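You operate a simulated robot arm through the tools that you are given. There is no shell and no other tool.

The job below is to be done with a simulated robot arm. You get a single attempt, and the scene is never put back.

## Task
On the white bench: vent, unlock seat 25, blue slider to 0, keys 59 and 57 off.
Fine: leave the yellow slider out; the black slider comes out once the gauge shows zero; the red key goes off last.
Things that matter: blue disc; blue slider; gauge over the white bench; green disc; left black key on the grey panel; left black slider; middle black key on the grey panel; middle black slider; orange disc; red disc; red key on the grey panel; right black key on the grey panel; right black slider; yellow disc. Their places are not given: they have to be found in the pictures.

Only the result counts: the job must be done as asked and must still hold three seconds after the hand-in. Knocking over, shifting, dropping, spilling or breaking anything else fails it.

## Robot
A 7-joint arm with a two-finger parallel gripper, fixed in place. Base frame: the origin is at the foot of the arm, x ahead of it, y to its left, z up. Lengths are in m, angles in degrees, forces in N, time in s.
Its first joint turns from -132.0 to 132.0 degrees. Payload 3.91 kg.
The tool frame sits at the grasp point between the pads (the TCP): z along the fingers, y along the line on which they close. The tips reach 0.03 m beyond it. The gripper opens to 0.11 m. The fingers are 0.02 m wide and 0.01 m thick; the gripper's body (0.048 by 0.112 m) begins 0.055 m behind the TCP.
Orientation is that of the tool frame in the base frame, as [roll, pitch, yaw] about the fixed x, y, z axes, in that order (R = Rz(yaw) Ry(pitch) Rx(roll)). With the fingers straight down and closing along the base's y, the tool's x points along the base's -x, its y along +y and its z along -z.

## Interface
- The arm moves only by the tool step_arm. Its argument "commands" is a list of rows, each a list of 7 numbers: the shift along the tool's x, y, z in units of 400 mm (1.0 is 400 mm), then the turn, a rotation vector about the tool's x, y, z in units of 45 degrees (1.0 is 45 degrees), then the opening in per cent of the stroke, from 0 (shut) to 100 (fully open). In form: [[x, y, z, ax, ay, az, fingers], ...]. A call has 1 to 20 rows; each row is the pose to reach, as a shift and turn from the pose commanded when the call began, along the tool's axes at that moment. A call with a number of a shift or a turn outside -1 to 1 is refused whole. A row lasts 0.2 s, in which the tool goes at most 0.05 m and 8.6 degrees; a call with a longer step from one row to the next is refused whole, and so is a gripper value outside its range. Where a pose cannot be reached the arm comes as near as it can. A force on the tool above 90 N (or 10 N above the force at the start of the call, whichever is more), or a blocked arm, ends the call early, and 0.2 s more pass. Each finger travels about 0.108 m/s and halts on what it meets, pressing with about 21 N; the grip force reading is that of the motor and also rises with nothing between the fingers. The clock runs only during rows and for 0.2 s after the last one: add rows that repeat a pose to give the fingers time. It gives the time, the measured TCP pose, the force on the tool (base axes), the opening and the grip force at its end, in the units of the frame above (readings bear some noise), with the torque about the TCP (base axes, N m) and any sound that the robot's microphone picked up.
- Cameras (640 x 400 px; columns grow to the right, rows downward): "scene" is fixed at [0.2189, 0.5006, 1.592]; the picture's right is [0.15, -0.99, 0.00], its down [-0.87, -0.13, -0.47] and it looks along [0.47, 0.07, -0.88] (base axes); focal length 262 px, centre (320, 200). "wrist" rides on the gripper at [0.072, 0.017, -0.103] in the tool frame; the picture's right is [-0.23, 0.97, 0.00], its down [-0.76, -0.18, -0.62] and it looks along [-0.61, -0.14, 0.78] (tool axes); focal length 222 px, centre (320, 200).
- capture(camera): a new picture of that camera. The clock stands still meanwhile.
- probe_pixels(camera, pixels): for up to 12 pixels [column, row] of the newest picture of that camera ("zoom" is the newest enlarged one), the place [x, y, z] in the base frame of the surface seen there, good to about 0.002 m. The clock stands still meanwhile.
- close_up(camera, box): a new picture of the part [left, top, right, bottom] of that camera's present view, enlarged. The clock stands still meanwhile.
- close_job(): hands the job in; it is judged then, once.

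Unless the task says otherwise, let go and move clear before handing in.

The tools are called after "Emit:" by a JSON object that holds its "fn" and its "kwargs". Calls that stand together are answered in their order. step_arm: Moves the arm, as the interface text tells. Its arguments: {"type":"object","properties":{"commands":{"type":"array"}},"required":["commands"]} The other tools are called the same way: capture (camera) takes a picture; probe_pixels (camera, pixels) gives the place of the surface under pixels of a picture; close_up (camera, box) takes an enlarged picture of a part of a camera's view; close_job () hands the job in.

At the start:

```text
t: 0.0
ee_pos: [0.511, 0.3928, 1.3079]
tool_rot: [-179.9, 0.1, 180.0]
ft_force: [0.4, -0.1, -0.8]
moment: [-0.02, -0.01, 0.03]
gripper_width: 0.1101
finger_force: 0.0
```

scene: 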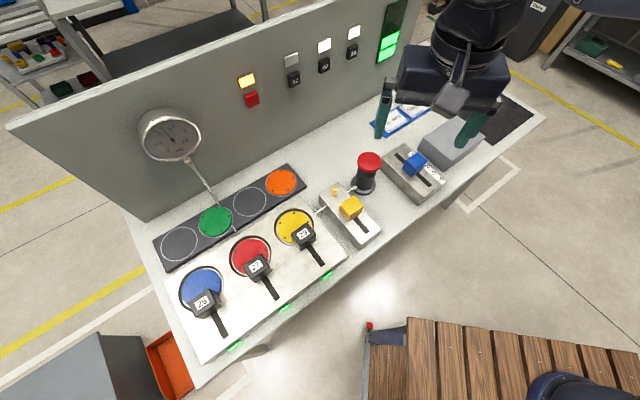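
wrist: 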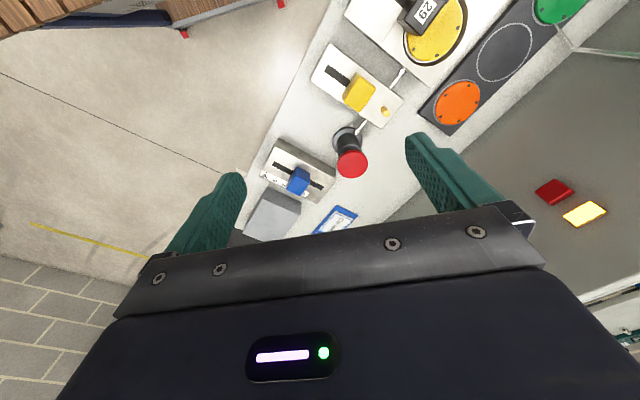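

The scene picture shows a white bench with a grey panel (red key near 251,99, black keys near 293,79, 323,65, 351,52), a gauge near (170,135), seats with black sliders numbered 25/27/29-ish, and a blue slider near (414,163). I'll enlarge these parts to read the labels.

Emit:
{"fn": "close_up", "kwargs": {"camera": "scene", "box": [150, 200, 350, 350]}}

Emit:
{"fn": "close_up", "kwargs": {"camera": "scene", "box": [220, 10, 420, 120]}}

Emit:
{"fn": "close_up", "kwargs": {"camera": "scene", "box": [310, 90, 510, 250]}}

Emit:
{"fn": "close_up", "kwargs": {"camera": "scene", "box": [120, 100, 230, 180]}}

```text
2.67 times, centred on (250, 275) of scene
```

zoom: 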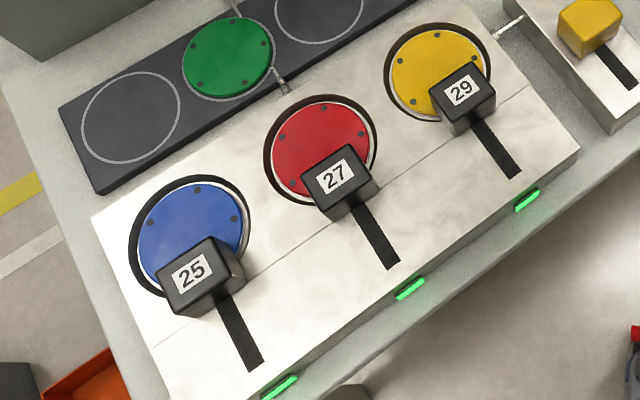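

```text
3.20 times, centred on (320, 65) of scene
```

zoom: 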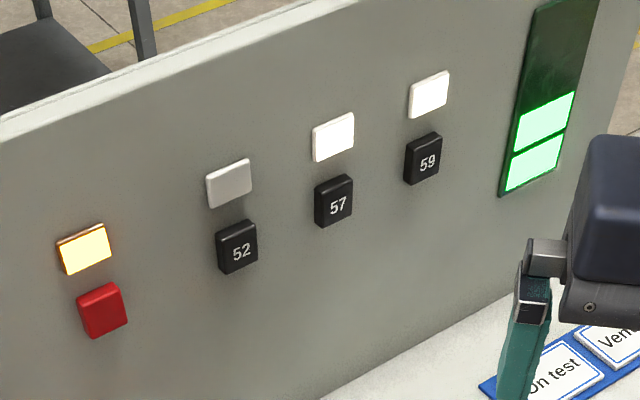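

```text
2.50 times, centred on (410, 170) of scene
```

zoom: 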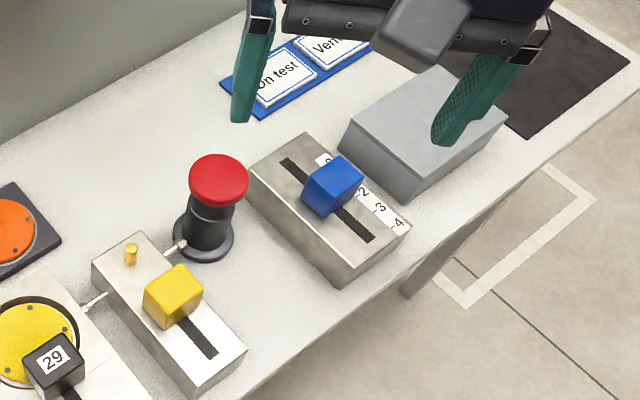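

```text
5.00 times, centred on (175, 140) of scene
```

zoom: 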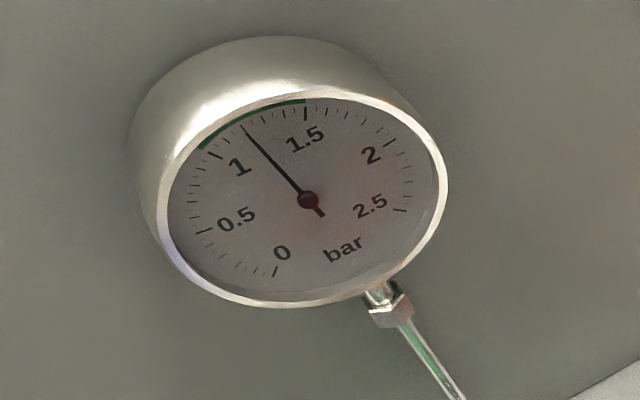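

The labels read 25/27/29 on the seats (left to right in the picture), 52/57/59 on the black keys, with 57 and 59 lit, and the gauge shows about 1.2 bar. Now I'll look closely at the yellow slider block, the red mushroom, the blue scale and the cards, and probe the geometry.

Emit:
{"fn": "close_up", "kwargs": {"camera": "scene", "box": [305, 140, 395, 250]}}

Emit:
{"fn": "close_up", "kwargs": {"camera": "wrist", "box": [240, 100, 420, 240]}}

Emit:
{"fn": "close_up", "kwargs": {"camera": "wrist", "box": [300, 30, 430, 130]}}

Emit:
{"fn": "close_up", "kwargs": {"camera": "scene", "box": [380, 135, 460, 205]}}

Emit:
{"fn": "capture", "kwargs": {"camera": "scene"}}

Emit:
{"fn": "probe_pixels", "kwargs": {"camera": "scene", "pixels": [[205, 300], [257, 266], [304, 233], [350, 207], [368, 160], [414, 162], [251, 99], [293, 79], [323, 65], [351, 52], [248, 80], [300, 180]]}}

```text
3.64 times, centred on (350, 195) of scene
```

zoom: 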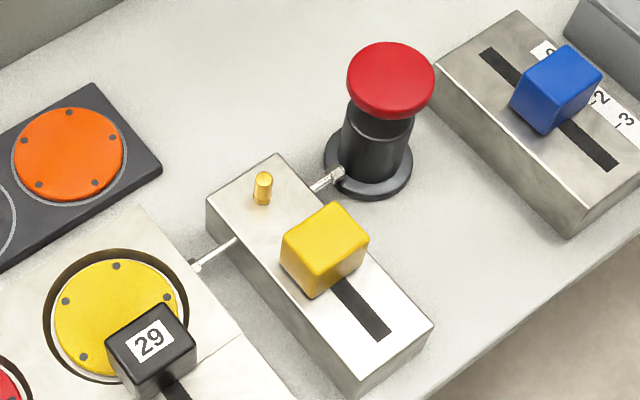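

```text
2.86 times, centred on (330, 170) of wrist
```

zoom: 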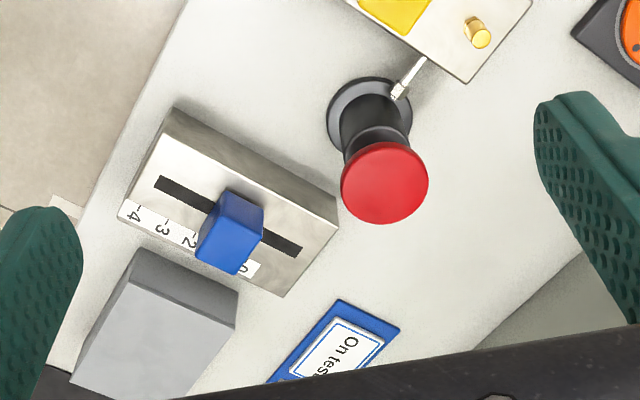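

```text
4.00 times, centred on (365, 80) of wrist
```

zoom: 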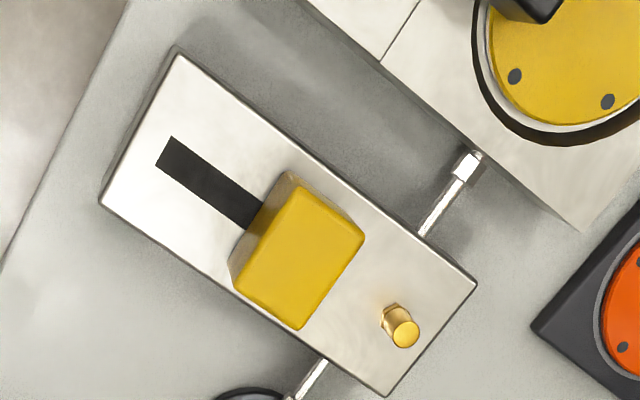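

```text
5.71 times, centred on (420, 170) of scene
```

zoom: 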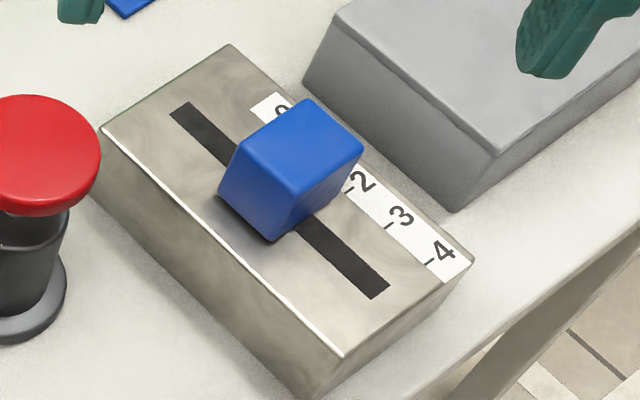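

```text
taken
```

scene: 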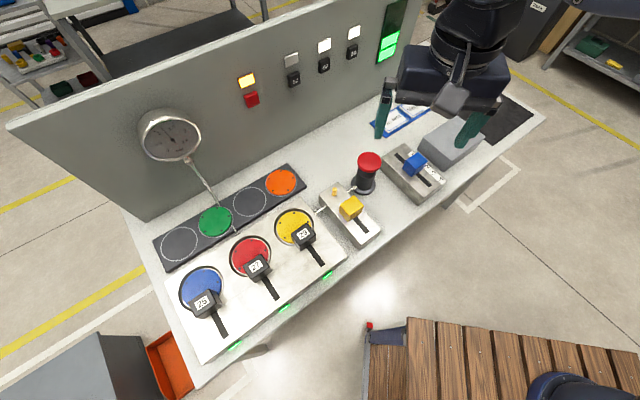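

```text
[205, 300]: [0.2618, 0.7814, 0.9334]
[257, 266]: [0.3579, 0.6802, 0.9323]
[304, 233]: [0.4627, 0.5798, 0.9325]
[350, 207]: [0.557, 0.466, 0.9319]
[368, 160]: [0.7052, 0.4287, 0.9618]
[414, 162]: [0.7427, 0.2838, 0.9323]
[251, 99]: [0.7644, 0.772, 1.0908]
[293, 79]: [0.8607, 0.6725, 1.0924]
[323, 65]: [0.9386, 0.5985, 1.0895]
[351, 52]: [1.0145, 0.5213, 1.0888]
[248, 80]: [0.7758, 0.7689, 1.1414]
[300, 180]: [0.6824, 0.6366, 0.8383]
```

The yellow block sits between the red plunger (pipe at about 325,182 in zoom) and the seat plate and has a brass outlet, so it is the vent valve; blue sits around mark 1 of a 0–4 scale with 0 on the panel side. I'll measure the blue block in the enlarged view first.

Emit:
{"fn": "probe_pixels", "kwargs": {"camera": "zoom", "pixels": [[304, 106], [356, 147], [300, 172], [246, 146], [280, 105], [352, 186], [390, 222], [430, 262], [183, 112], [380, 288], [232, 55], [340, 345]]}}

Emit:
{"fn": "close_up", "kwargs": {"camera": "scene", "box": [310, 170, 390, 250]}}

```text
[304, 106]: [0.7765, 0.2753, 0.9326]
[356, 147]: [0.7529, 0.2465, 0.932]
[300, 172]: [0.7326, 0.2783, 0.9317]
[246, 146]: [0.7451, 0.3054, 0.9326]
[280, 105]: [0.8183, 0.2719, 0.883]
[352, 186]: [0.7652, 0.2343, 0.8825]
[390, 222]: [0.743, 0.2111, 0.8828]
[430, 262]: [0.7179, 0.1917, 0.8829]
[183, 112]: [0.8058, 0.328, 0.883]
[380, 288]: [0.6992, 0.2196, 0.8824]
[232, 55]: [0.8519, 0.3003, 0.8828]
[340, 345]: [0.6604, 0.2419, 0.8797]
```

```text
5.00 times, centred on (350, 210) of scene
```

zoom: 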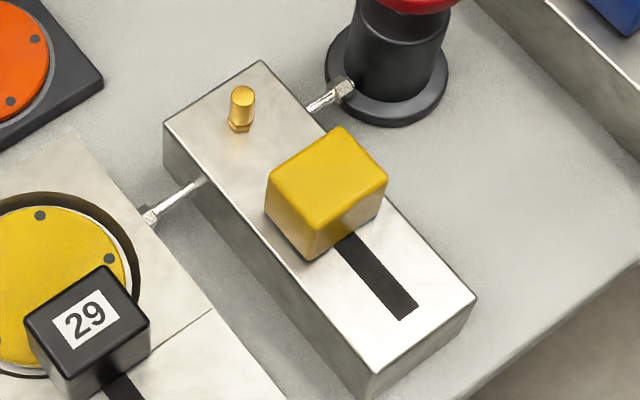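

Blue's top is at z≈0.932 on a block at z≈0.883, running along the 45° direction. Next I measure the yellow slider, its slot and the brass outlet in the newest enlarged view.

Emit:
{"fn": "probe_pixels", "kwargs": {"camera": "zoom", "pixels": [[341, 134], [380, 178], [316, 212], [274, 180], [405, 310], [352, 240], [242, 93], [240, 128], [260, 66], [170, 125], [372, 368], [470, 298]]}}

Emit:
{"fn": "close_up", "kwargs": {"camera": "scene", "box": [165, 250, 265, 350]}}

```text
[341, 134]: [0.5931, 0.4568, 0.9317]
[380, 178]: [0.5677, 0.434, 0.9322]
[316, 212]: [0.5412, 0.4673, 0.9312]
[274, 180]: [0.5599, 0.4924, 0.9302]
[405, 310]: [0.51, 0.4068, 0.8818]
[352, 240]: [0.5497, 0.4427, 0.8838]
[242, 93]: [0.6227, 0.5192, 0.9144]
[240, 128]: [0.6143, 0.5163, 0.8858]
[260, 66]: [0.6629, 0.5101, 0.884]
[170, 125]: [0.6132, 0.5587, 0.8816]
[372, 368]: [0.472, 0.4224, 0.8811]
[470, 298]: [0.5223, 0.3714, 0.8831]
```

```text
4.00 times, centred on (215, 300) of scene
```

zoom: 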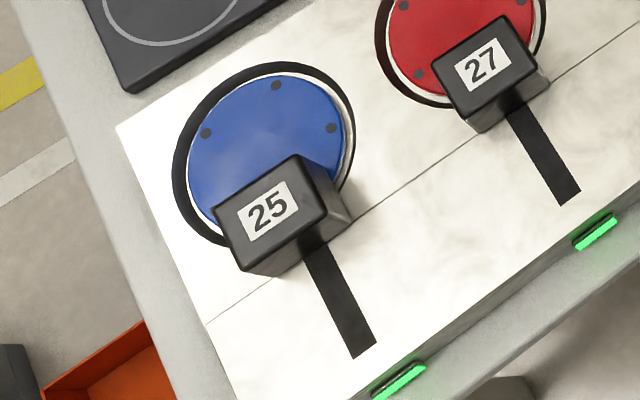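

Yellow's centre is about (a≈0.727 depth, b≈0.073) with top z 0.932 and the brass outlet well behind it. Now slider 25's geometry.

Emit:
{"fn": "probe_pixels", "kwargs": {"camera": "zoom", "pixels": [[220, 212], [295, 160], [318, 206], [244, 258], [362, 348], [310, 255], [270, 140], [230, 110], [125, 130], [400, 375], [205, 322], [338, 210]]}}

Emit:
{"fn": "close_up", "kwargs": {"camera": "scene", "box": [225, 60, 275, 120]}}

```text
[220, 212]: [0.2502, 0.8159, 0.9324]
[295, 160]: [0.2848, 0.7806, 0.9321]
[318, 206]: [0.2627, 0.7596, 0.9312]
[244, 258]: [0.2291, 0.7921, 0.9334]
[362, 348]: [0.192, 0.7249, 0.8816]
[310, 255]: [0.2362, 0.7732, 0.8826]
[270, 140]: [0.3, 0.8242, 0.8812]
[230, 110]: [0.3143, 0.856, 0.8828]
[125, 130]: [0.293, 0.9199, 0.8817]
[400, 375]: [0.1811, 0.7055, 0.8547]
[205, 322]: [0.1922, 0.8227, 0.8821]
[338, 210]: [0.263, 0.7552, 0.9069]
```

```text
6.67 times, centred on (250, 90) of scene
```

zoom: 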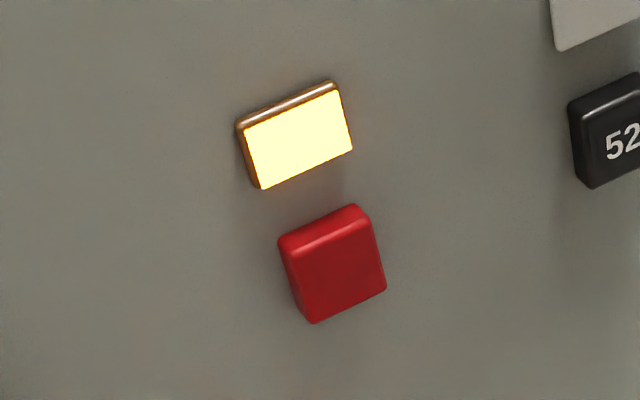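

Slider 25's centre is at about (0.257, 0.787), top z 0.932, with its slot running out to the front edge; red key confirmed lit. I'll turn the tool 45° so the fingers close along the slide direction and go to a hover above the yellow slider.

Emit:
{"fn": "step_arm", "kwargs": {"commands": [[-0.0171, 0.0218, 0.0775, 0, 0, 0.125, 100], [-0.0342, 0.0435, 0.155, 0, 0, 0.25, 100], [-0.0513, 0.0653, 0.2324, 0, 0, 0.375, 100], [-0.0684, 0.087, 0.3099, 0, 0, 0.5, 100], [-0.0855, 0.1088, 0.3874, 0, 0, 0.625, 100], [-0.1026, 0.1305, 0.4649, 0, 0, 0.75, 100], [-0.1197, 0.1523, 0.5423, 0, 0, 0.875, 100], [-0.1368, 0.174, 0.6198, 0, 0, 1.0, 100], [-0.1368, 0.174, 0.6198, 0, 0, 1.0, 100]]}}

Emit:
{"fn": "capture", "kwargs": {"camera": "wrist"}}

Emit:
{"fn": "capture", "kwargs": {"camera": "scene"}}

```text
t: 2.0
ee_pos: [0.5668, 0.4617, 1.0585]
tool_rot: [180.0, 0.0, 134.9]
ft_force: [0.6, 0.0, 0.7]
moment: [-0.02, -0.01, 0.03]
gripper_width: 0.1102
finger_force: 0.0
```

```text
taken
```

wrist: 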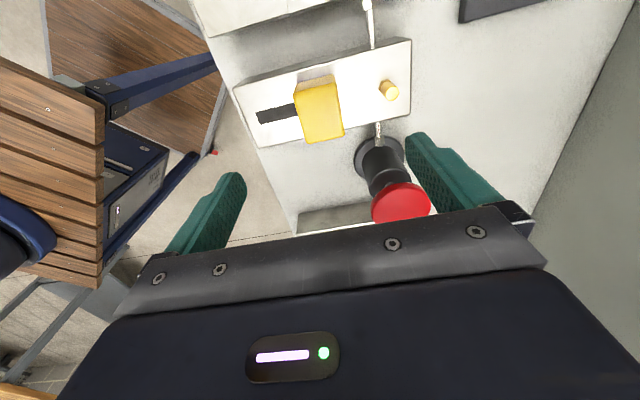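

```text
taken
```

scene: 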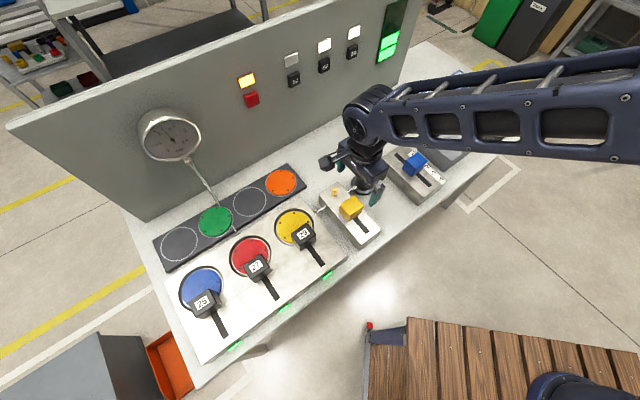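

The wrist view shows the yellow cube at (320,108), just where the point below the TCP should be, with the brass stub at (388,90) clear of the rear finger. I'll descend to z≈0.922 and check.

Emit:
{"fn": "step_arm", "kwargs": {"commands": [[0, 0, 0.07, 0, 0, 0, 100], [0, 0, 0.15, 0, 0, 0, 100], [0, 0, 0.23, 0, 0, 0, 100], [0, 0, 0.29, 0, 0, 0, 100], [0, 0, 0.33, 0, 0, 0, 100], [0, 0, 0.341, 0, 0, 0, 100], [0, 0, 0.341, 0, 0, 0, 100]]}}

Emit:
{"fn": "capture", "kwargs": {"camera": "wrist"}}

```text
t: 3.6
ee_pos: [0.5655, 0.4632, 0.9214]
tool_rot: [-180.0, 0.1, 135.0]
ft_force: [-0.7, 0.4, -0.7]
moment: [-0.01, 0.04, 0.03]
gripper_width: 0.11
finger_force: 0.0
```

```text
taken
```

wrist: 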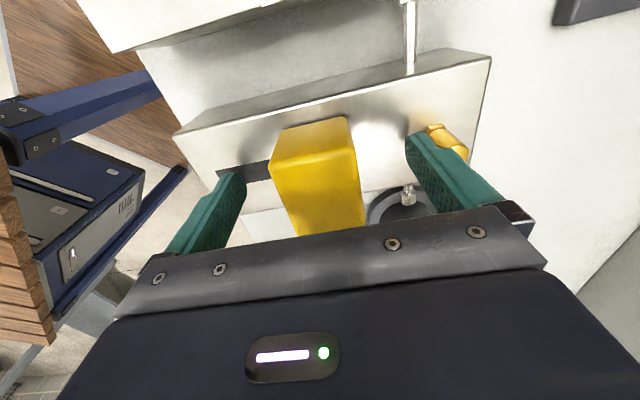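

The cube stands between the fingers (cube at about 315,180, fingers at 215 and 450), no contact force. I'll close on it.

Emit:
{"fn": "step_arm", "kwargs": {"commands": [[0, 0, 0, 0, 0, 0, 75], [0, 0, 0, 0, 0, 0, 55], [0, 0, 0, 0, 0, 0, 40], [0, 0, 0, 0, 0, 0, 25], [0, 0, 0, 0, 0, 0, 25]]}}

Emit:
{"fn": "capture", "kwargs": {"camera": "wrist"}}

```text
t: 4.8
ee_pos: [0.5664, 0.4643, 0.9212]
tool_rot: [-179.9, -0.1, 134.9]
ft_force: [1.9, 1.6, -1.3]
moment: [0.16, -0.1, -0.02]
gripper_width: 0.045
finger_force: 45.1
```

```text
taken
```

wrist: 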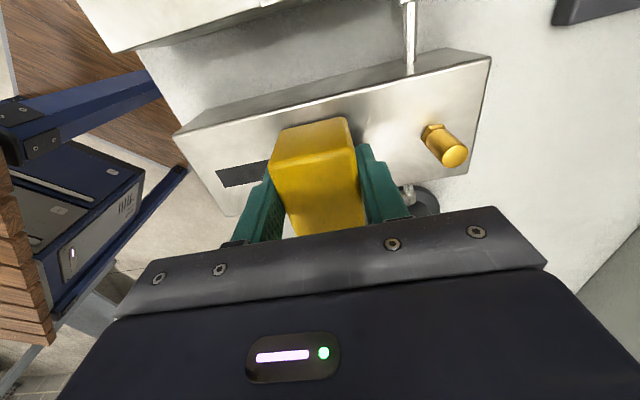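

Gripped at 0.045 m. I'll pull it out toward the front (tool −y) in small steps while watching the force.

Emit:
{"fn": "step_arm", "kwargs": {"commands": [[0, -0.0125, 0, 0, 0, 0, 25], [0, -0.025, 0, 0, 0, 0, 25], [0, -0.0375, 0, 0, 0, 0, 25], [0, -0.05, 0, 0, 0, 0, 25], [0, -0.0625, 0, 0, 0, 0, 25], [0, -0.075, 0, 0, 0, 0, 25]]}}

Emit:
{"fn": "capture", "kwargs": {"camera": "wrist"}}

Emit:
{"fn": "close_up", "kwargs": {"camera": "scene", "box": [120, 100, 230, 180]}}

```text
t: 6.2
ee_pos: [0.5436, 0.4401, 0.9214]
tool_rot: [-179.8, 0.0, 134.9]
ft_force: [-6.9, 7.9, -17.4]
moment: [0.21, -0.6, -0.65]
gripper_width: 0.0452
finger_force: 45.1
```

```text
taken
```

wrist: 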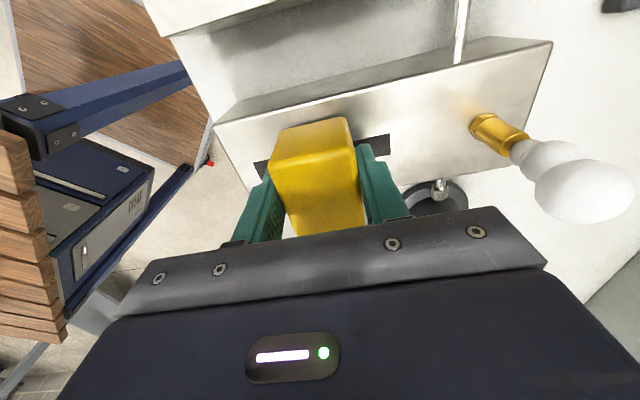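

```text
5.00 times, centred on (175, 140) of scene
```

zoom: 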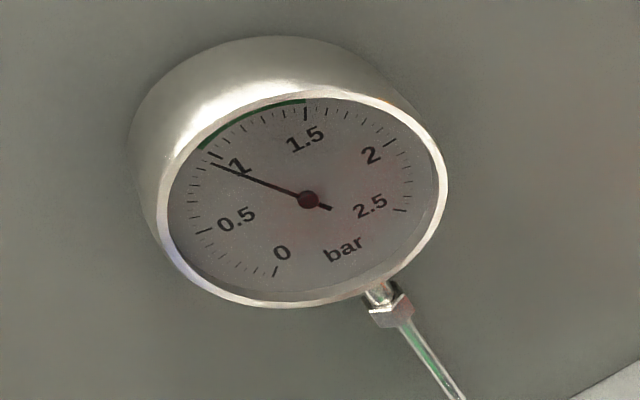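

White vapour comes from the brass outlet and the gauge has dropped to about 0.95, so this is the vent. I'll keep pulling to the out end.

Emit:
{"fn": "step_arm", "kwargs": {"commands": [[0.001, -0.0125, 0, 0, 0, 0, 25], [0.002, -0.025, 0, 0, 0, 0, 25], [0.002, -0.0375, 0, 0, 0, 0, 25], [0.002, -0.05, 0, 0, 0, 0, 25]]}}

Emit:
{"fn": "capture", "kwargs": {"camera": "wrist"}}

```text
t: 7.2
ee_pos: [0.5296, 0.4277, 0.9211]
tool_rot: [-180.0, 0.1, 135.0]
ft_force: [-2.5, 4.0, -19.2]
moment: [0.58, 0.06, 0.05]
gripper_width: 0.045
finger_force: 45.3
```

```text
taken
```

wrist: 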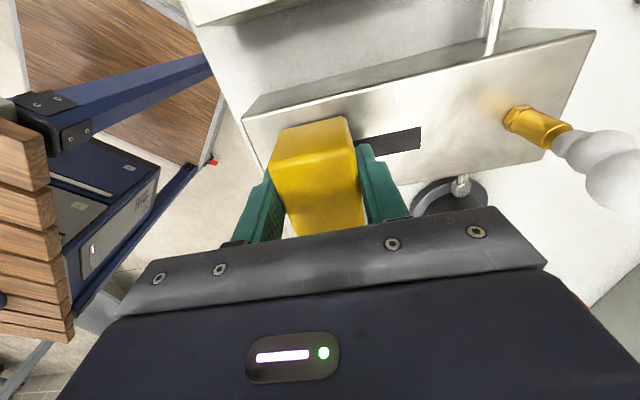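

The slot ahead of the cube is now hidden under the front finger and no end-stop force along the slide yet. A few more millimetres.

Emit:
{"fn": "step_arm", "kwargs": {"commands": [[0.001, -0.0075, 0, 0, 0, 0, 25], [0.001, -0.015, 0, 0, 0, 0, 25], [0.001, -0.0225, 0, 0, 0, 0, 25], [0.001, -0.0225, 0, 0, 0, 0, 25]]}}

Emit:
{"fn": "capture", "kwargs": {"camera": "wrist"}}

Emit:
{"fn": "close_up", "kwargs": {"camera": "scene", "box": [120, 100, 230, 180]}}

```text
t: 8.2
ee_pos: [0.5235, 0.4206, 0.9216]
tool_rot: [180.0, 0.0, 135.0]
ft_force: [11.0, -9.1, -15.8]
moment: [-1.01, -0.69, 0.58]
gripper_width: 0.0447
finger_force: 45.1
```

```text
taken
```

wrist: 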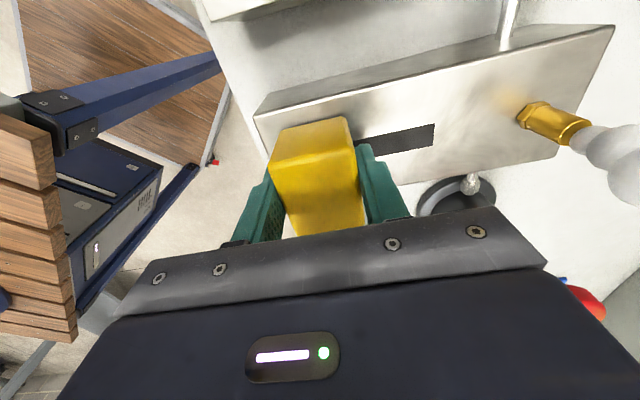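

```text
5.00 times, centred on (175, 140) of scene
```

zoom: 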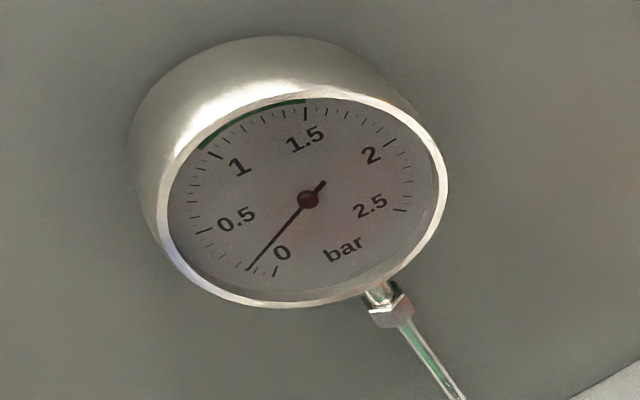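

The gauge is down to about 0.2 bar and still falling. I'll probe the slot ends to see how much travel is left.

Emit:
{"fn": "probe_pixels", "kwargs": {"camera": "wrist", "pixels": [[433, 130], [380, 145], [345, 125], [275, 155], [270, 125], [320, 130], [300, 180]]}}

Emit:
{"fn": "close_up", "kwargs": {"camera": "wrist", "box": [230, 80, 450, 240]}}

Emit:
{"fn": "close_up", "kwargs": {"camera": "scene", "box": [310, 170, 390, 250]}}

```text
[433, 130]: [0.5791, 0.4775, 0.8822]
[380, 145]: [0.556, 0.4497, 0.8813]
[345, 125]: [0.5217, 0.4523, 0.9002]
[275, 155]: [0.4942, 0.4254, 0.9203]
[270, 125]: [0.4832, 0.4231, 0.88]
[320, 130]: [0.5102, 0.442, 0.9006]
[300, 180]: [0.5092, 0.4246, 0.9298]
```

```text
2.50 times, centred on (340, 160) of wrist
```

zoom: 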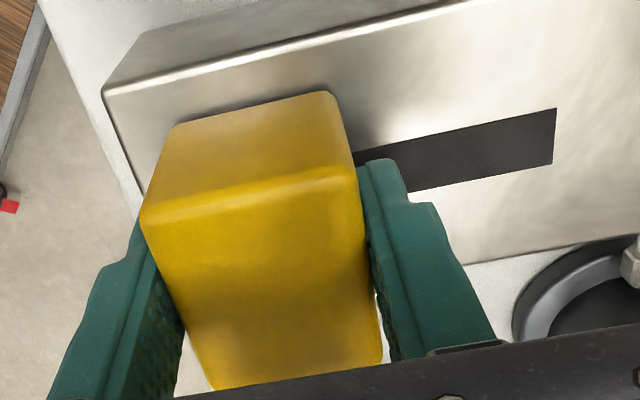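

```text
5.00 times, centred on (350, 210) of scene
```

zoom: 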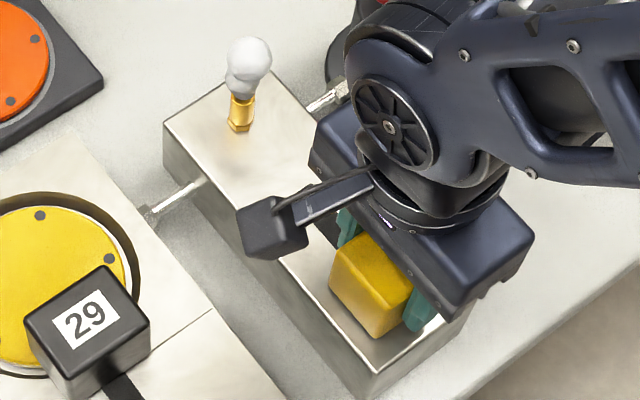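

The slot runs a=0.648–0.747, and the cube began 0.02 from the rear end, so now (a≈0.668) it should be at or near the out end. One gentle extra nudge to confirm the stop.

Emit:
{"fn": "step_arm", "kwargs": {"commands": [[-0.0015, -0.003, 0, 0, 0, 0, 25], [-0.0015, -0.006, 0, 0, 0, 0, 25], [-0.0015, -0.006, 0, 0, 0, 0, 25]]}}

Emit:
{"fn": "close_up", "kwargs": {"camera": "scene", "box": [120, 100, 230, 180]}}

```text
t: 9.0
ee_pos: [0.5219, 0.4216, 0.9216]
tool_rot: [179.8, 0.1, 134.9]
ft_force: [38.2, 24.9, -17.4]
moment: [-0.17, 0.48, 0.08]
gripper_width: 0.045
finger_force: 44.6
```

```text
5.00 times, centred on (175, 140) of scene
```

zoom: 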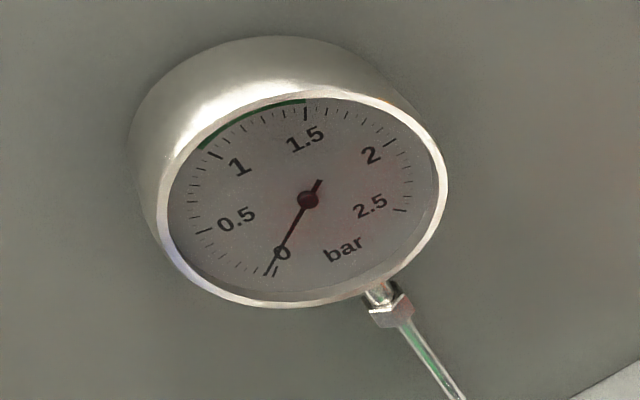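

The slide is against its out stop (about 45 N along the slide) and the gauge is nearly zero. I'll relax 2 mm, open, and lift clear.

Emit:
{"fn": "step_arm", "kwargs": {"commands": [[-0.0015, 0.0005, 0, 0, 0, 0, 25], [-0.0015, 0.0005, 0, 0, 0, 0, 50], [-0.0015, 0.0005, 0, 0, 0, 0, 75], [-0.0015, 0.0005, 0, 0, 0, 0, 100], [-0.0015, 0.0005, 0, 0, 0, 0, 100], [-0.0015, 0.0005, -0.08, 0, 0, 0, 100], [-0.0015, 0.0005, -0.19, 0, 0, 0, 100], [-0.0015, 0.0005, -0.3, 0, 0, 0, 100], [-0.0015, 0.0005, -0.4, 0, 0, 0, 100], [-0.0015, 0.0005, -0.4, 0, 0, 0, 100]]}}

Emit:
{"fn": "capture", "kwargs": {"camera": "wrist"}}

Emit:
{"fn": "close_up", "kwargs": {"camera": "scene", "box": [120, 100, 230, 180]}}

Emit:
{"fn": "capture", "kwargs": {"camera": "scene"}}

```text
t: 11.2
ee_pos: [0.5221, 0.4175, 1.0853]
tool_rot: [179.9, 0.0, 135.0]
ft_force: [0.1, -0.1, -0.1]
moment: [-0.04, -0.01, 0.0]
gripper_width: 0.11
finger_force: 0.1
```

```text
taken
```

wrist: 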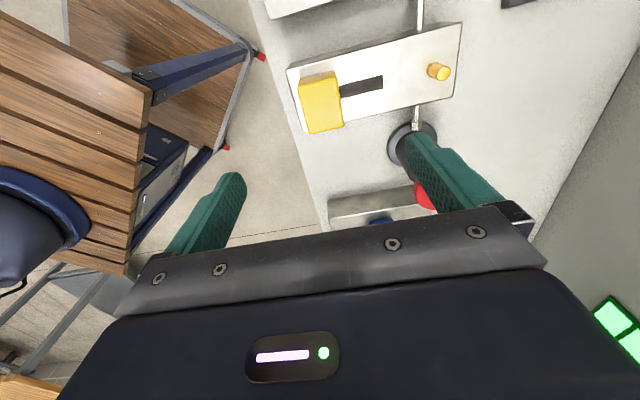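

```text
5.00 times, centred on (175, 140) of scene
```

zoom: 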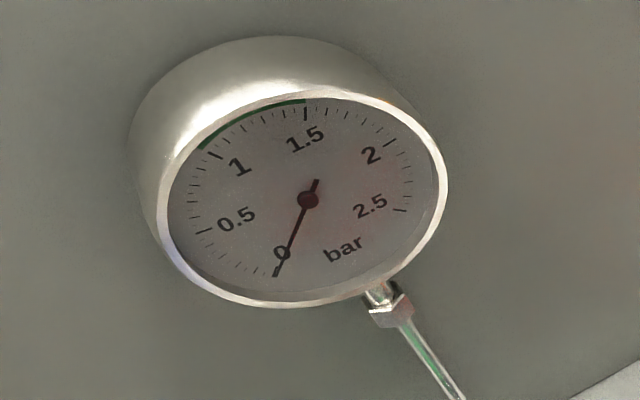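

```text
taken
```

scene: 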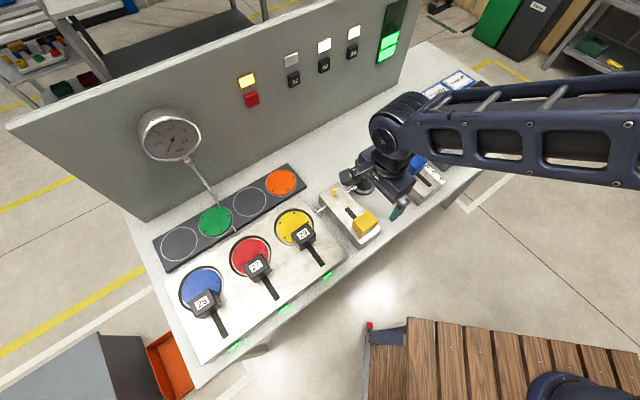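

The gauge reads zero and the yellow slider stays out. Now I traverse toward slider 25 at height.

Emit:
{"fn": "step_arm", "kwargs": {"commands": [[0.1, 0.02, 0, 0, 0, 0, 100], [0.2, 0.04, 0, 0, 0, 0, 100], [0.3, 0.06, 0, 0, 0, 0, 100], [0.4, 0.08, 0, 0, 0, 0, 100], [0.5, 0.1, 0, 0, 0, 0, 100], [0.6, 0.12, 0, 0, 0, 0, 100], [0.7, 0.14, 0, 0, 0, 0, 100], [0.8, 0.16, 0, 0, 0, 0, 100], [0.9, 0.18, 0, 0, 0, 0, 100], [1.0, 0.184, 0, 0, 0, 0, 100], [1.0, 0.184, 0, 0, 0, 0, 100]]}}

Emit:
{"fn": "capture", "kwargs": {"camera": "scene"}}

Emit:
{"fn": "capture", "kwargs": {"camera": "wrist"}}

```text
t: 13.6
ee_pos: [0.289, 0.7554, 1.0834]
tool_rot: [-180.0, 0.0, 135.0]
ft_force: [-0.1, -0.7, 0.3]
moment: [-0.04, 0.02, -0.02]
gripper_width: 0.1101
finger_force: 0.1
```

```text
taken
```

scene: 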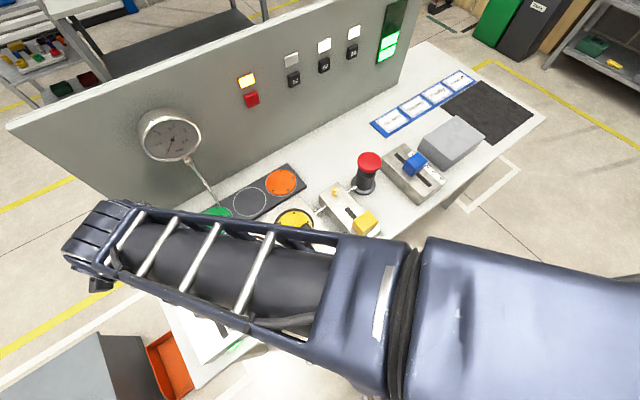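

```text
taken
```

wrist: 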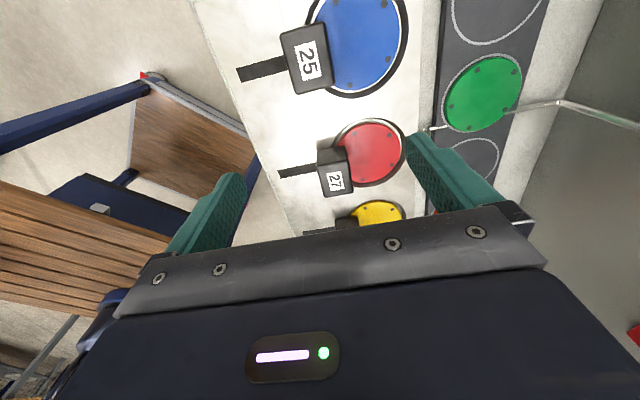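

The arm is over the seat area; slider 25 appears at (305,60) in the wrist view, still in. Probing its top face and the disc.

Emit:
{"fn": "probe_pixels", "kwargs": {"camera": "wrist", "pixels": [[285, 33], [321, 26], [330, 80], [298, 88], [309, 60], [240, 73], [282, 65], [360, 50], [405, 30], [320, 12]]}}

Emit:
{"fn": "close_up", "kwargs": {"camera": "wrist", "box": [220, 0, 420, 120]}}

```text
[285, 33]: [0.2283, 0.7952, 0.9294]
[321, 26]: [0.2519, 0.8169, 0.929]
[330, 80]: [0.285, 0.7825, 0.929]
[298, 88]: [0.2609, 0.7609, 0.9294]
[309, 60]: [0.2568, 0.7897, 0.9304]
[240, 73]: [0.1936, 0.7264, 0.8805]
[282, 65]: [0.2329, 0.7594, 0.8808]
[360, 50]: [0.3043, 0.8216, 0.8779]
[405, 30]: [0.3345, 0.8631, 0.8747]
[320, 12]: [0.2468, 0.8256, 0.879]
```

```text
3.20 times, centred on (320, 60) of wrist
```

zoom: 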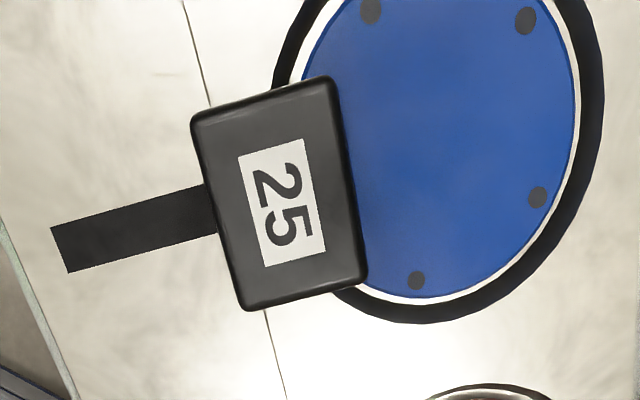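

Slider 25's centre is (0.2565, 0.789), so I need 47 mm more to the left, then descend to z≈0.922 with the rear finger 10 mm above the disc.

Emit:
{"fn": "step_arm", "kwargs": {"commands": [[0.06, 0.002, 0.04, 0, 0, 0, 100], [0.1165, 0.002, 0.1, 0, 0, 0, 100], [0.1165, 0.002, 0.2, 0, 0, 0, 100], [0.1165, 0.002, 0.28, 0, 0, 0, 100], [0.1165, 0.002, 0.35, 0, 0, 0, 100], [0.1165, 0.002, 0.39, 0, 0, 0, 100], [0.1165, 0.002, 0.4035, 0, 0, 0, 100], [0.1165, 0.002, 0.4035, 0, 0, 0, 100]]}}

Emit:
{"fn": "capture", "kwargs": {"camera": "wrist"}}

```text
t: 15.4
ee_pos: [0.2573, 0.7889, 0.9202]
tool_rot: [180.0, 0.0, 135.1]
ft_force: [-0.2, -0.4, -0.3]
moment: [0.03, 0.0, -0.01]
gripper_width: 0.1098
finger_force: 0.1
```

```text
taken
```

wrist: 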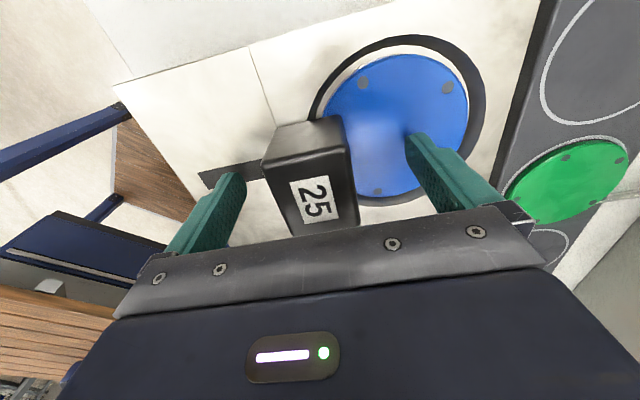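

The "25" cube is centred between the fingers at (310,180) with no contact force. I'll close on it; the gauge was already at zero.

Emit:
{"fn": "step_arm", "kwargs": {"commands": [[0, 0, 0, 0, 0, 0, 75], [0, 0, 0, 0, 0, 0, 55], [0, 0, 0, 0, 0, 0, 40], [0, 0, 0, 0, 0, 0, 25], [0, 0, 0, 0, 0, 0, 25]]}}

Emit:
{"fn": "close_up", "kwargs": {"camera": "scene", "box": [120, 100, 230, 180]}}

```text
t: 16.6
ee_pos: [0.2557, 0.7871, 0.9207]
tool_rot: [-179.7, 0.2, 135.1]
ft_force: [-19.5, -37.2, 2.9]
moment: [-0.85, -0.59, -0.25]
gripper_width: 0.0449
finger_force: 45.4
```

```text
5.00 times, centred on (175, 140) of scene
```

zoom: 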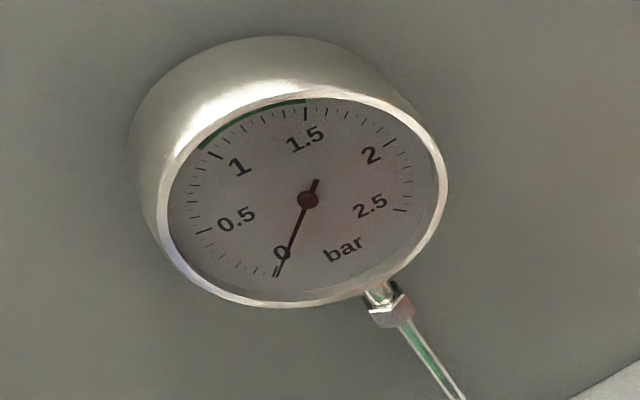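

Gripped at 0.045 m, gauge at zero. Pulling slider 25 outward (tool −y) in small steps.

Emit:
{"fn": "step_arm", "kwargs": {"commands": [[0, -0.0075, 0, 0, 0, 0, 25], [0, -0.0175, 0, 0, 0, 0, 25], [0, -0.03, 0, 0, 0, 0, 25], [0, -0.0425, 0, 0, 0, 0, 25], [0, -0.055, 0, 0, 0, 0, 25], [0, -0.0675, 0, 0, 0, 0, 25]]}}

Emit:
{"fn": "capture", "kwargs": {"camera": "wrist"}}

```text
t: 18.0
ee_pos: [0.238, 0.7703, 0.9206]
tool_rot: [179.9, 0.1, 135.0]
ft_force: [-9.8, 11.9, -11.7]
moment: [-0.41, -0.76, 0.0]
gripper_width: 0.0449
finger_force: 44.9
```

```text
taken
```

wrist: 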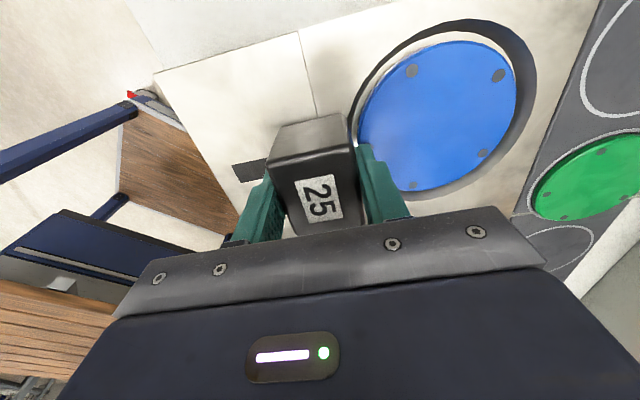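

It slides freely (a≈0.713 now). Continuing toward the out stop at about a≈0.67.

Emit:
{"fn": "step_arm", "kwargs": {"commands": [[0.001, -0.0125, 0, 0, 0, 0, 25], [0.001, -0.025, 0, 0, 0, 0, 25], [0.001, -0.0375, 0, 0, 0, 0, 25], [0.001, -0.05, 0, 0, 0, 0, 25], [0.001, -0.0625, 0, 0, 0, 0, 25], [0.001, -0.075, 0, 0, 0, 0, 25], [0.001, -0.0875, 0, 0, 0, 0, 25], [0.001, -0.0975, 0, 0, 0, 0, 25]]}}

Emit:
{"fn": "capture", "kwargs": {"camera": "wrist"}}

```text
t: 19.8
ee_pos: [0.2114, 0.7418, 0.9216]
tool_rot: [-180.0, 0.1, 135.0]
ft_force: [-12.7, 15.1, -6.6]
moment: [-0.64, 0.14, -0.1]
gripper_width: 0.0449
finger_force: 45.5
```

```text
taken
```

wrist: 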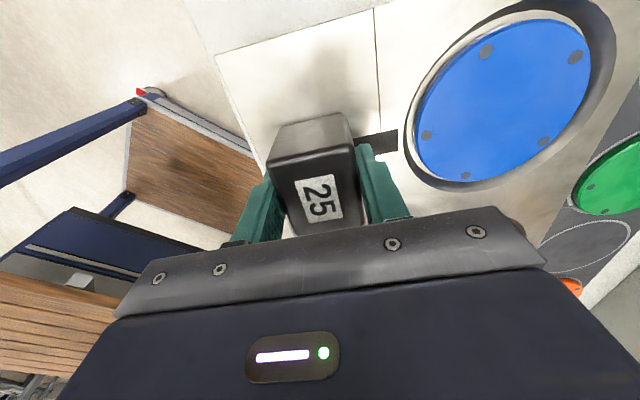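

The disc is now fully uncovered (cube at a≈0.674). A few millimetres more to find the stop.

Emit:
{"fn": "step_arm", "kwargs": {"commands": [[0.001, -0.005, 0, 0, 0, 0, 25], [0.001, -0.01, 0, 0, 0, 0, 25], [0.001, -0.015, 0, 0, 0, 0, 25], [0.001, -0.015, 0, 0, 0, 0, 25]]}}

```text
t: 20.8
ee_pos: [0.207, 0.7376, 0.9203]
tool_rot: [180.0, 0.0, 135.0]
ft_force: [-15.4, 20.6, -10.0]
moment: [-0.34, 0.25, -0.06]
gripper_width: 0.045
finger_force: 45.1
```

No stop force along the slide yet (only a sideways ~25 N); I'll ease sideways a bit and go on 3 mm.

Emit:
{"fn": "step_arm", "kwargs": {"commands": [[0.002, -0.002, 0, 0, 0, 0, 25], [0.002, -0.005, 0, 0, 0, 0, 25], [0.002, -0.0075, 0, 0, 0, 0, 25], [0.002, -0.0075, 0, 0, 0, 0, 25]]}}

Emit:
{"fn": "capture", "kwargs": {"camera": "wrist"}}

```text
t: 21.8
ee_pos: [0.2068, 0.7381, 0.9218]
tool_rot: [179.9, 0.1, 134.9]
ft_force: [15.7, 46.1, -14.4]
moment: [0.2, 0.25, 0.8]
gripper_width: 0.045
finger_force: 45.1
```

```text
taken
```

wrist: 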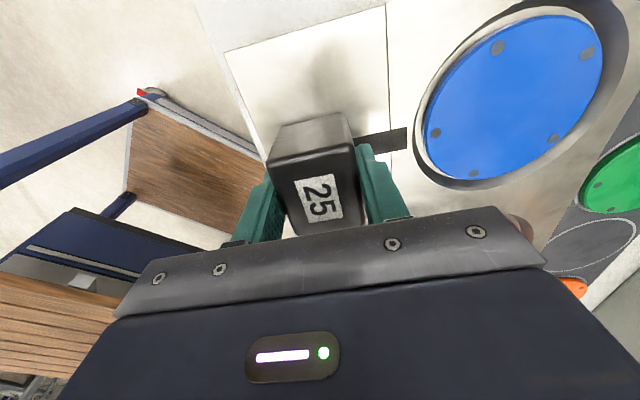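

The slide is at its out stop (≈44 N along the slide, a≈0.668). I'll relax, open and lift.

Emit:
{"fn": "step_arm", "kwargs": {"commands": [[0, 0.006, 0, 0, 0, 0, 25], [0, 0.006, 0, 0, 0, 0, 50], [0, 0.006, 0, 0, 0, 0, 75], [0, 0.006, 0, 0, 0, 0, 100], [0, 0.006, 0, 0, 0, 0, 100], [0, 0.006, -0.08, 0, 0, 0, 100], [0, 0.006, -0.19, 0, 0, 0, 100], [0, 0.006, -0.3, 0, 0, 0, 100], [0, 0.006, -0.42, 0, 0, 0, 100], [0, 0.006, -0.42, 0, 0, 0, 100]]}}

Emit:
{"fn": "capture", "kwargs": {"camera": "wrist"}}

Emit:
{"fn": "capture", "kwargs": {"camera": "scene"}}

```text
t: 24.0
ee_pos: [0.2037, 0.735, 1.0882]
tool_rot: [180.0, 0.1, 134.9]
ft_force: [-0.1, 0.1, 0.9]
moment: [0.01, -0.01, 0.0]
gripper_width: 0.11
finger_force: 0.0
```

```text
taken
```

wrist: 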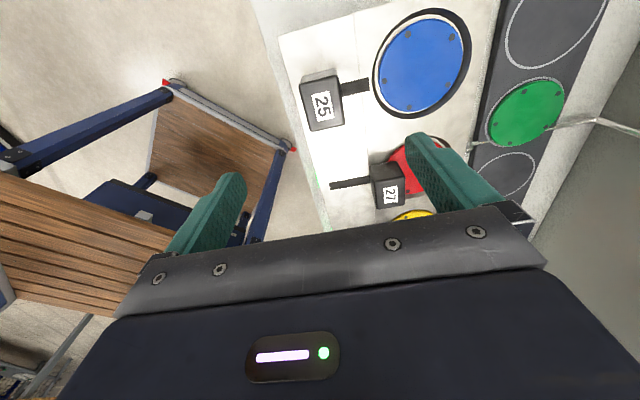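

```text
taken
```

scene: 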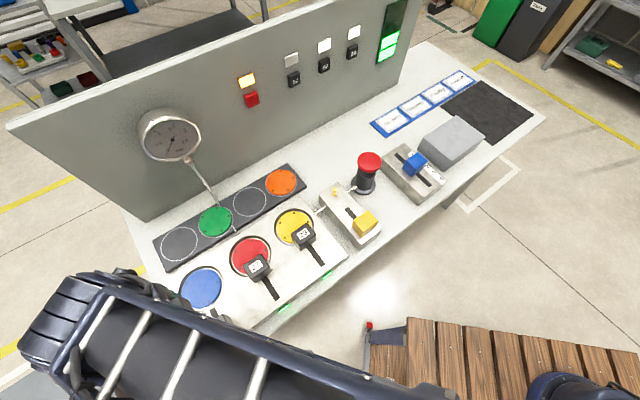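

Slider 25 is out and its disc is clear; seats 27 and 29 look unchanged. Now I travel right toward the blue slider at height.

Emit:
{"fn": "step_arm", "kwargs": {"commands": [[-0.1, 0.016, 0, 0, 0, 0, 100], [-0.2, 0.032, 0, 0, 0, 0, 100], [-0.3, 0.048, 0, 0, 0, 0, 100], [-0.4, 0.064, 0, 0, 0, 0, 100], [-0.5, 0.08, 0, 0, 0, 0, 100], [-0.6, 0.096, 0, 0, 0, 0, 100], [-0.7, 0.112, 0, 0, 0, 0, 100], [-0.8, 0.128, 0, 0, 0, 0, 100], [-0.9, 0.144, 0, 0, 0, 0, 100], [-1.0, 0.158, 0, 0, 0, 0, 100], [-1.0, 0.158, 0, 0, 0, 0, 100]]}}

Emit:
{"fn": "step_arm", "kwargs": {"commands": [[-0.1, 0, 0, 0, 0, 0, 100], [-0.2, 0, 0, 0, 0, 0, 100], [-0.3, 0, 0, 0, 0, 0, 100], [-0.4, 0, 0, 0, 0, 0, 100], [-0.5, 0, 0, 0, 0, 0, 100], [-0.57, 0, 0, 0, 0, 0, 100], [-0.57, 0, 0, 0, 0, 0, 100]]}}

Emit:
{"fn": "capture", "kwargs": {"camera": "wrist"}}

Emit:
{"fn": "capture", "kwargs": {"camera": "scene"}}

```text
t: 26.4
ee_pos: [0.5363, 0.4977, 1.088]
tool_rot: [-180.0, -0.1, 135.0]
ft_force: [0.5, -1.0, 0.4]
moment: [-0.01, -0.01, 0.01]
gripper_width: 0.11
finger_force: 0.1
```

```text
t: 28.0
ee_pos: [0.6961, 0.3396, 1.0883]
tool_rot: [180.0, 0.0, 135.0]
ft_force: [-0.1, -0.8, 0.3]
moment: [-0.02, 0.03, -0.04]
gripper_width: 0.11
finger_force: 0.0
```

```text
taken
```

wrist: 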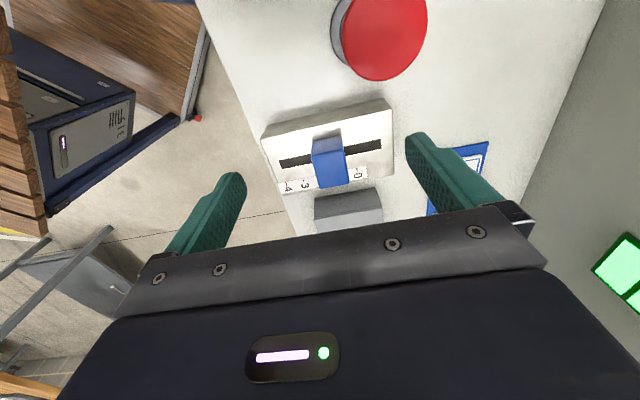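

```text
taken
```

scene: 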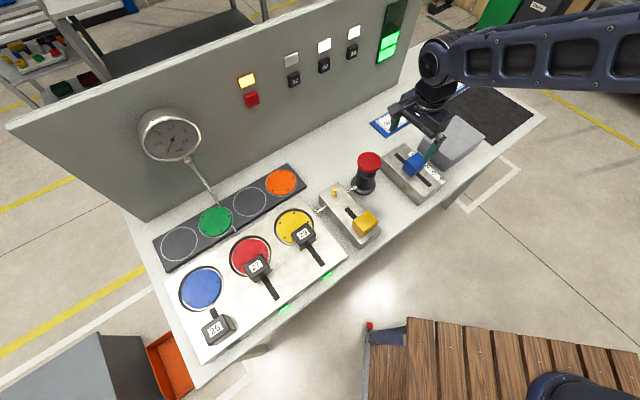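

Slider 25's seat lamp at (237,345) appears dark now, others green. Let me enlarge the blue scale from the wrist view and the seat lamps from the scene.

Emit:
{"fn": "close_up", "kwargs": {"camera": "scene", "box": [165, 220, 365, 360]}}

Emit:
{"fn": "close_up", "kwargs": {"camera": "wrist", "box": [250, 90, 410, 210]}}

```text
2.86 times, centred on (265, 290) of scene
```

zoom: 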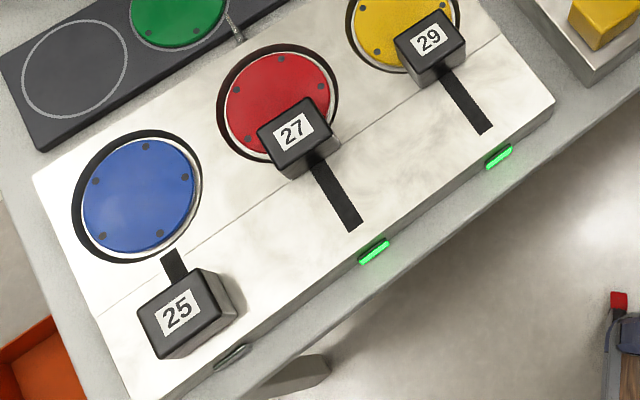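

```text
3.33 times, centred on (330, 150) of wrist
```

zoom: 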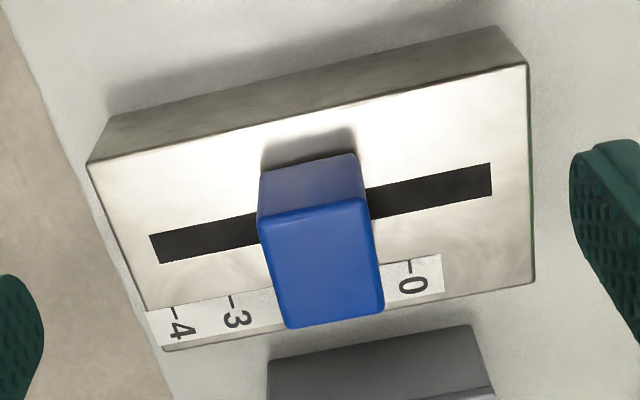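

Seat 25's lamp is dark (unlocked) while 27 and 29 stay green. Now probing the blue scale ticks (4 at 173,312; 3 at 230,300; 0 at 410,263), slot ends and the cube.

Emit:
{"fn": "probe_pixels", "kwargs": {"camera": "zoom", "pixels": [[173, 311], [230, 300], [410, 264], [153, 250], [490, 180], [268, 216], [355, 203], [376, 303], [294, 320], [318, 260], [95, 165], [525, 75]]}}

Emit:
{"fn": "close_up", "kwargs": {"camera": "scene", "box": [380, 135, 460, 205]}}

```text
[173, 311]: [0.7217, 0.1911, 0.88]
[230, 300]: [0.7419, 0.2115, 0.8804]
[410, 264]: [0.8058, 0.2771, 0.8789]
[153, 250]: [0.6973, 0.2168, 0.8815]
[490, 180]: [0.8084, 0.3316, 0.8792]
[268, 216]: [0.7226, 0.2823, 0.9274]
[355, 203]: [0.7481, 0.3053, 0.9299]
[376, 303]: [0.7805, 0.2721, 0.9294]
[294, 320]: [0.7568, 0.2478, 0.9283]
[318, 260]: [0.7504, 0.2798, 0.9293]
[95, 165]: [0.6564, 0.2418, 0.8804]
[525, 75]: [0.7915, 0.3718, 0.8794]
```

```text
5.71 times, centred on (420, 170) of scene
```

zoom: 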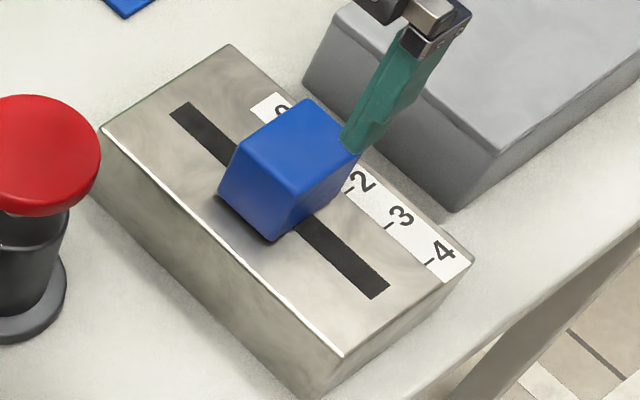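

Ticks lie every 0.030 m with 0 at a≈0.766 and 2 at a≈0.706 (the cube's front edge now), matching the two lit bars on the panel; so 0 means pushing it all the way toward the panel. I'll check the grey box height and move over the cube.

Emit:
{"fn": "step_arm", "kwargs": {"commands": [[-0.1, -0.006, 0, 0, 0, 0, 100], [-0.2098, -0.012, 0.02, 0, 0, 0, 100], [-0.2098, -0.012, 0.1, 0, 0, 0, 100], [-0.2098, -0.012, 0.2, 0, 0, 0, 100], [-0.2098, -0.012, 0.2, 0, 0, 0, 100]]}}

Emit:
{"fn": "capture", "kwargs": {"camera": "wrist"}}

Emit:
{"fn": "capture", "kwargs": {"camera": "scene"}}

Emit:
{"fn": "probe_pixels", "kwargs": {"camera": "scene", "pixels": [[460, 140], [440, 145], [470, 160], [368, 155]]}}

```text
t: 29.2
ee_pos: [0.7521, 0.2744, 1.0081]
tool_rot: [179.9, -0.1, 134.9]
ft_force: [0.1, 0.6, 0.7]
moment: [0.03, 0.0, 0.0]
gripper_width: 0.1099
finger_force: 0.2
```

```text
taken
```

wrist: 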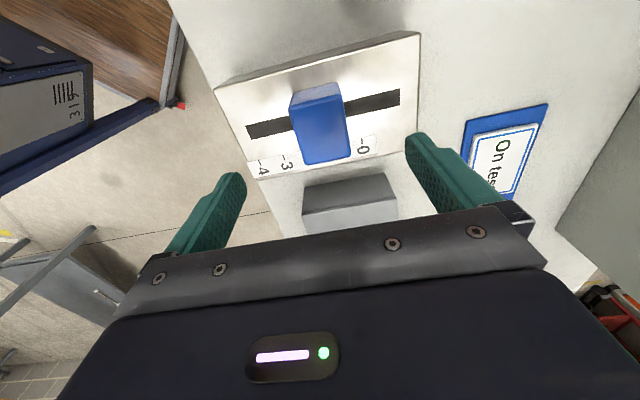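

```text
taken
```

scene: 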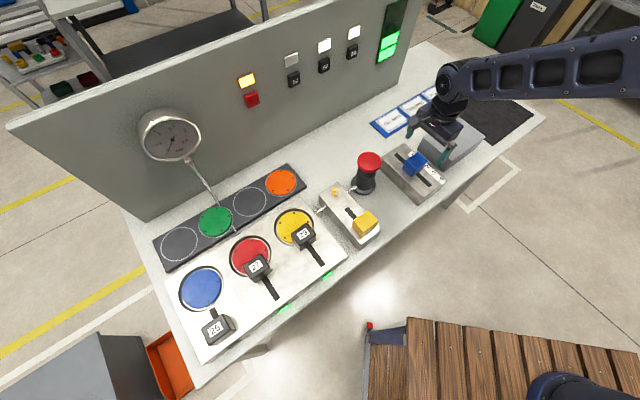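

```text
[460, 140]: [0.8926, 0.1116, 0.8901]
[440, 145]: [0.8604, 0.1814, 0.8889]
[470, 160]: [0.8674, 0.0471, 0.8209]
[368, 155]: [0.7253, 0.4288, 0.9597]
```

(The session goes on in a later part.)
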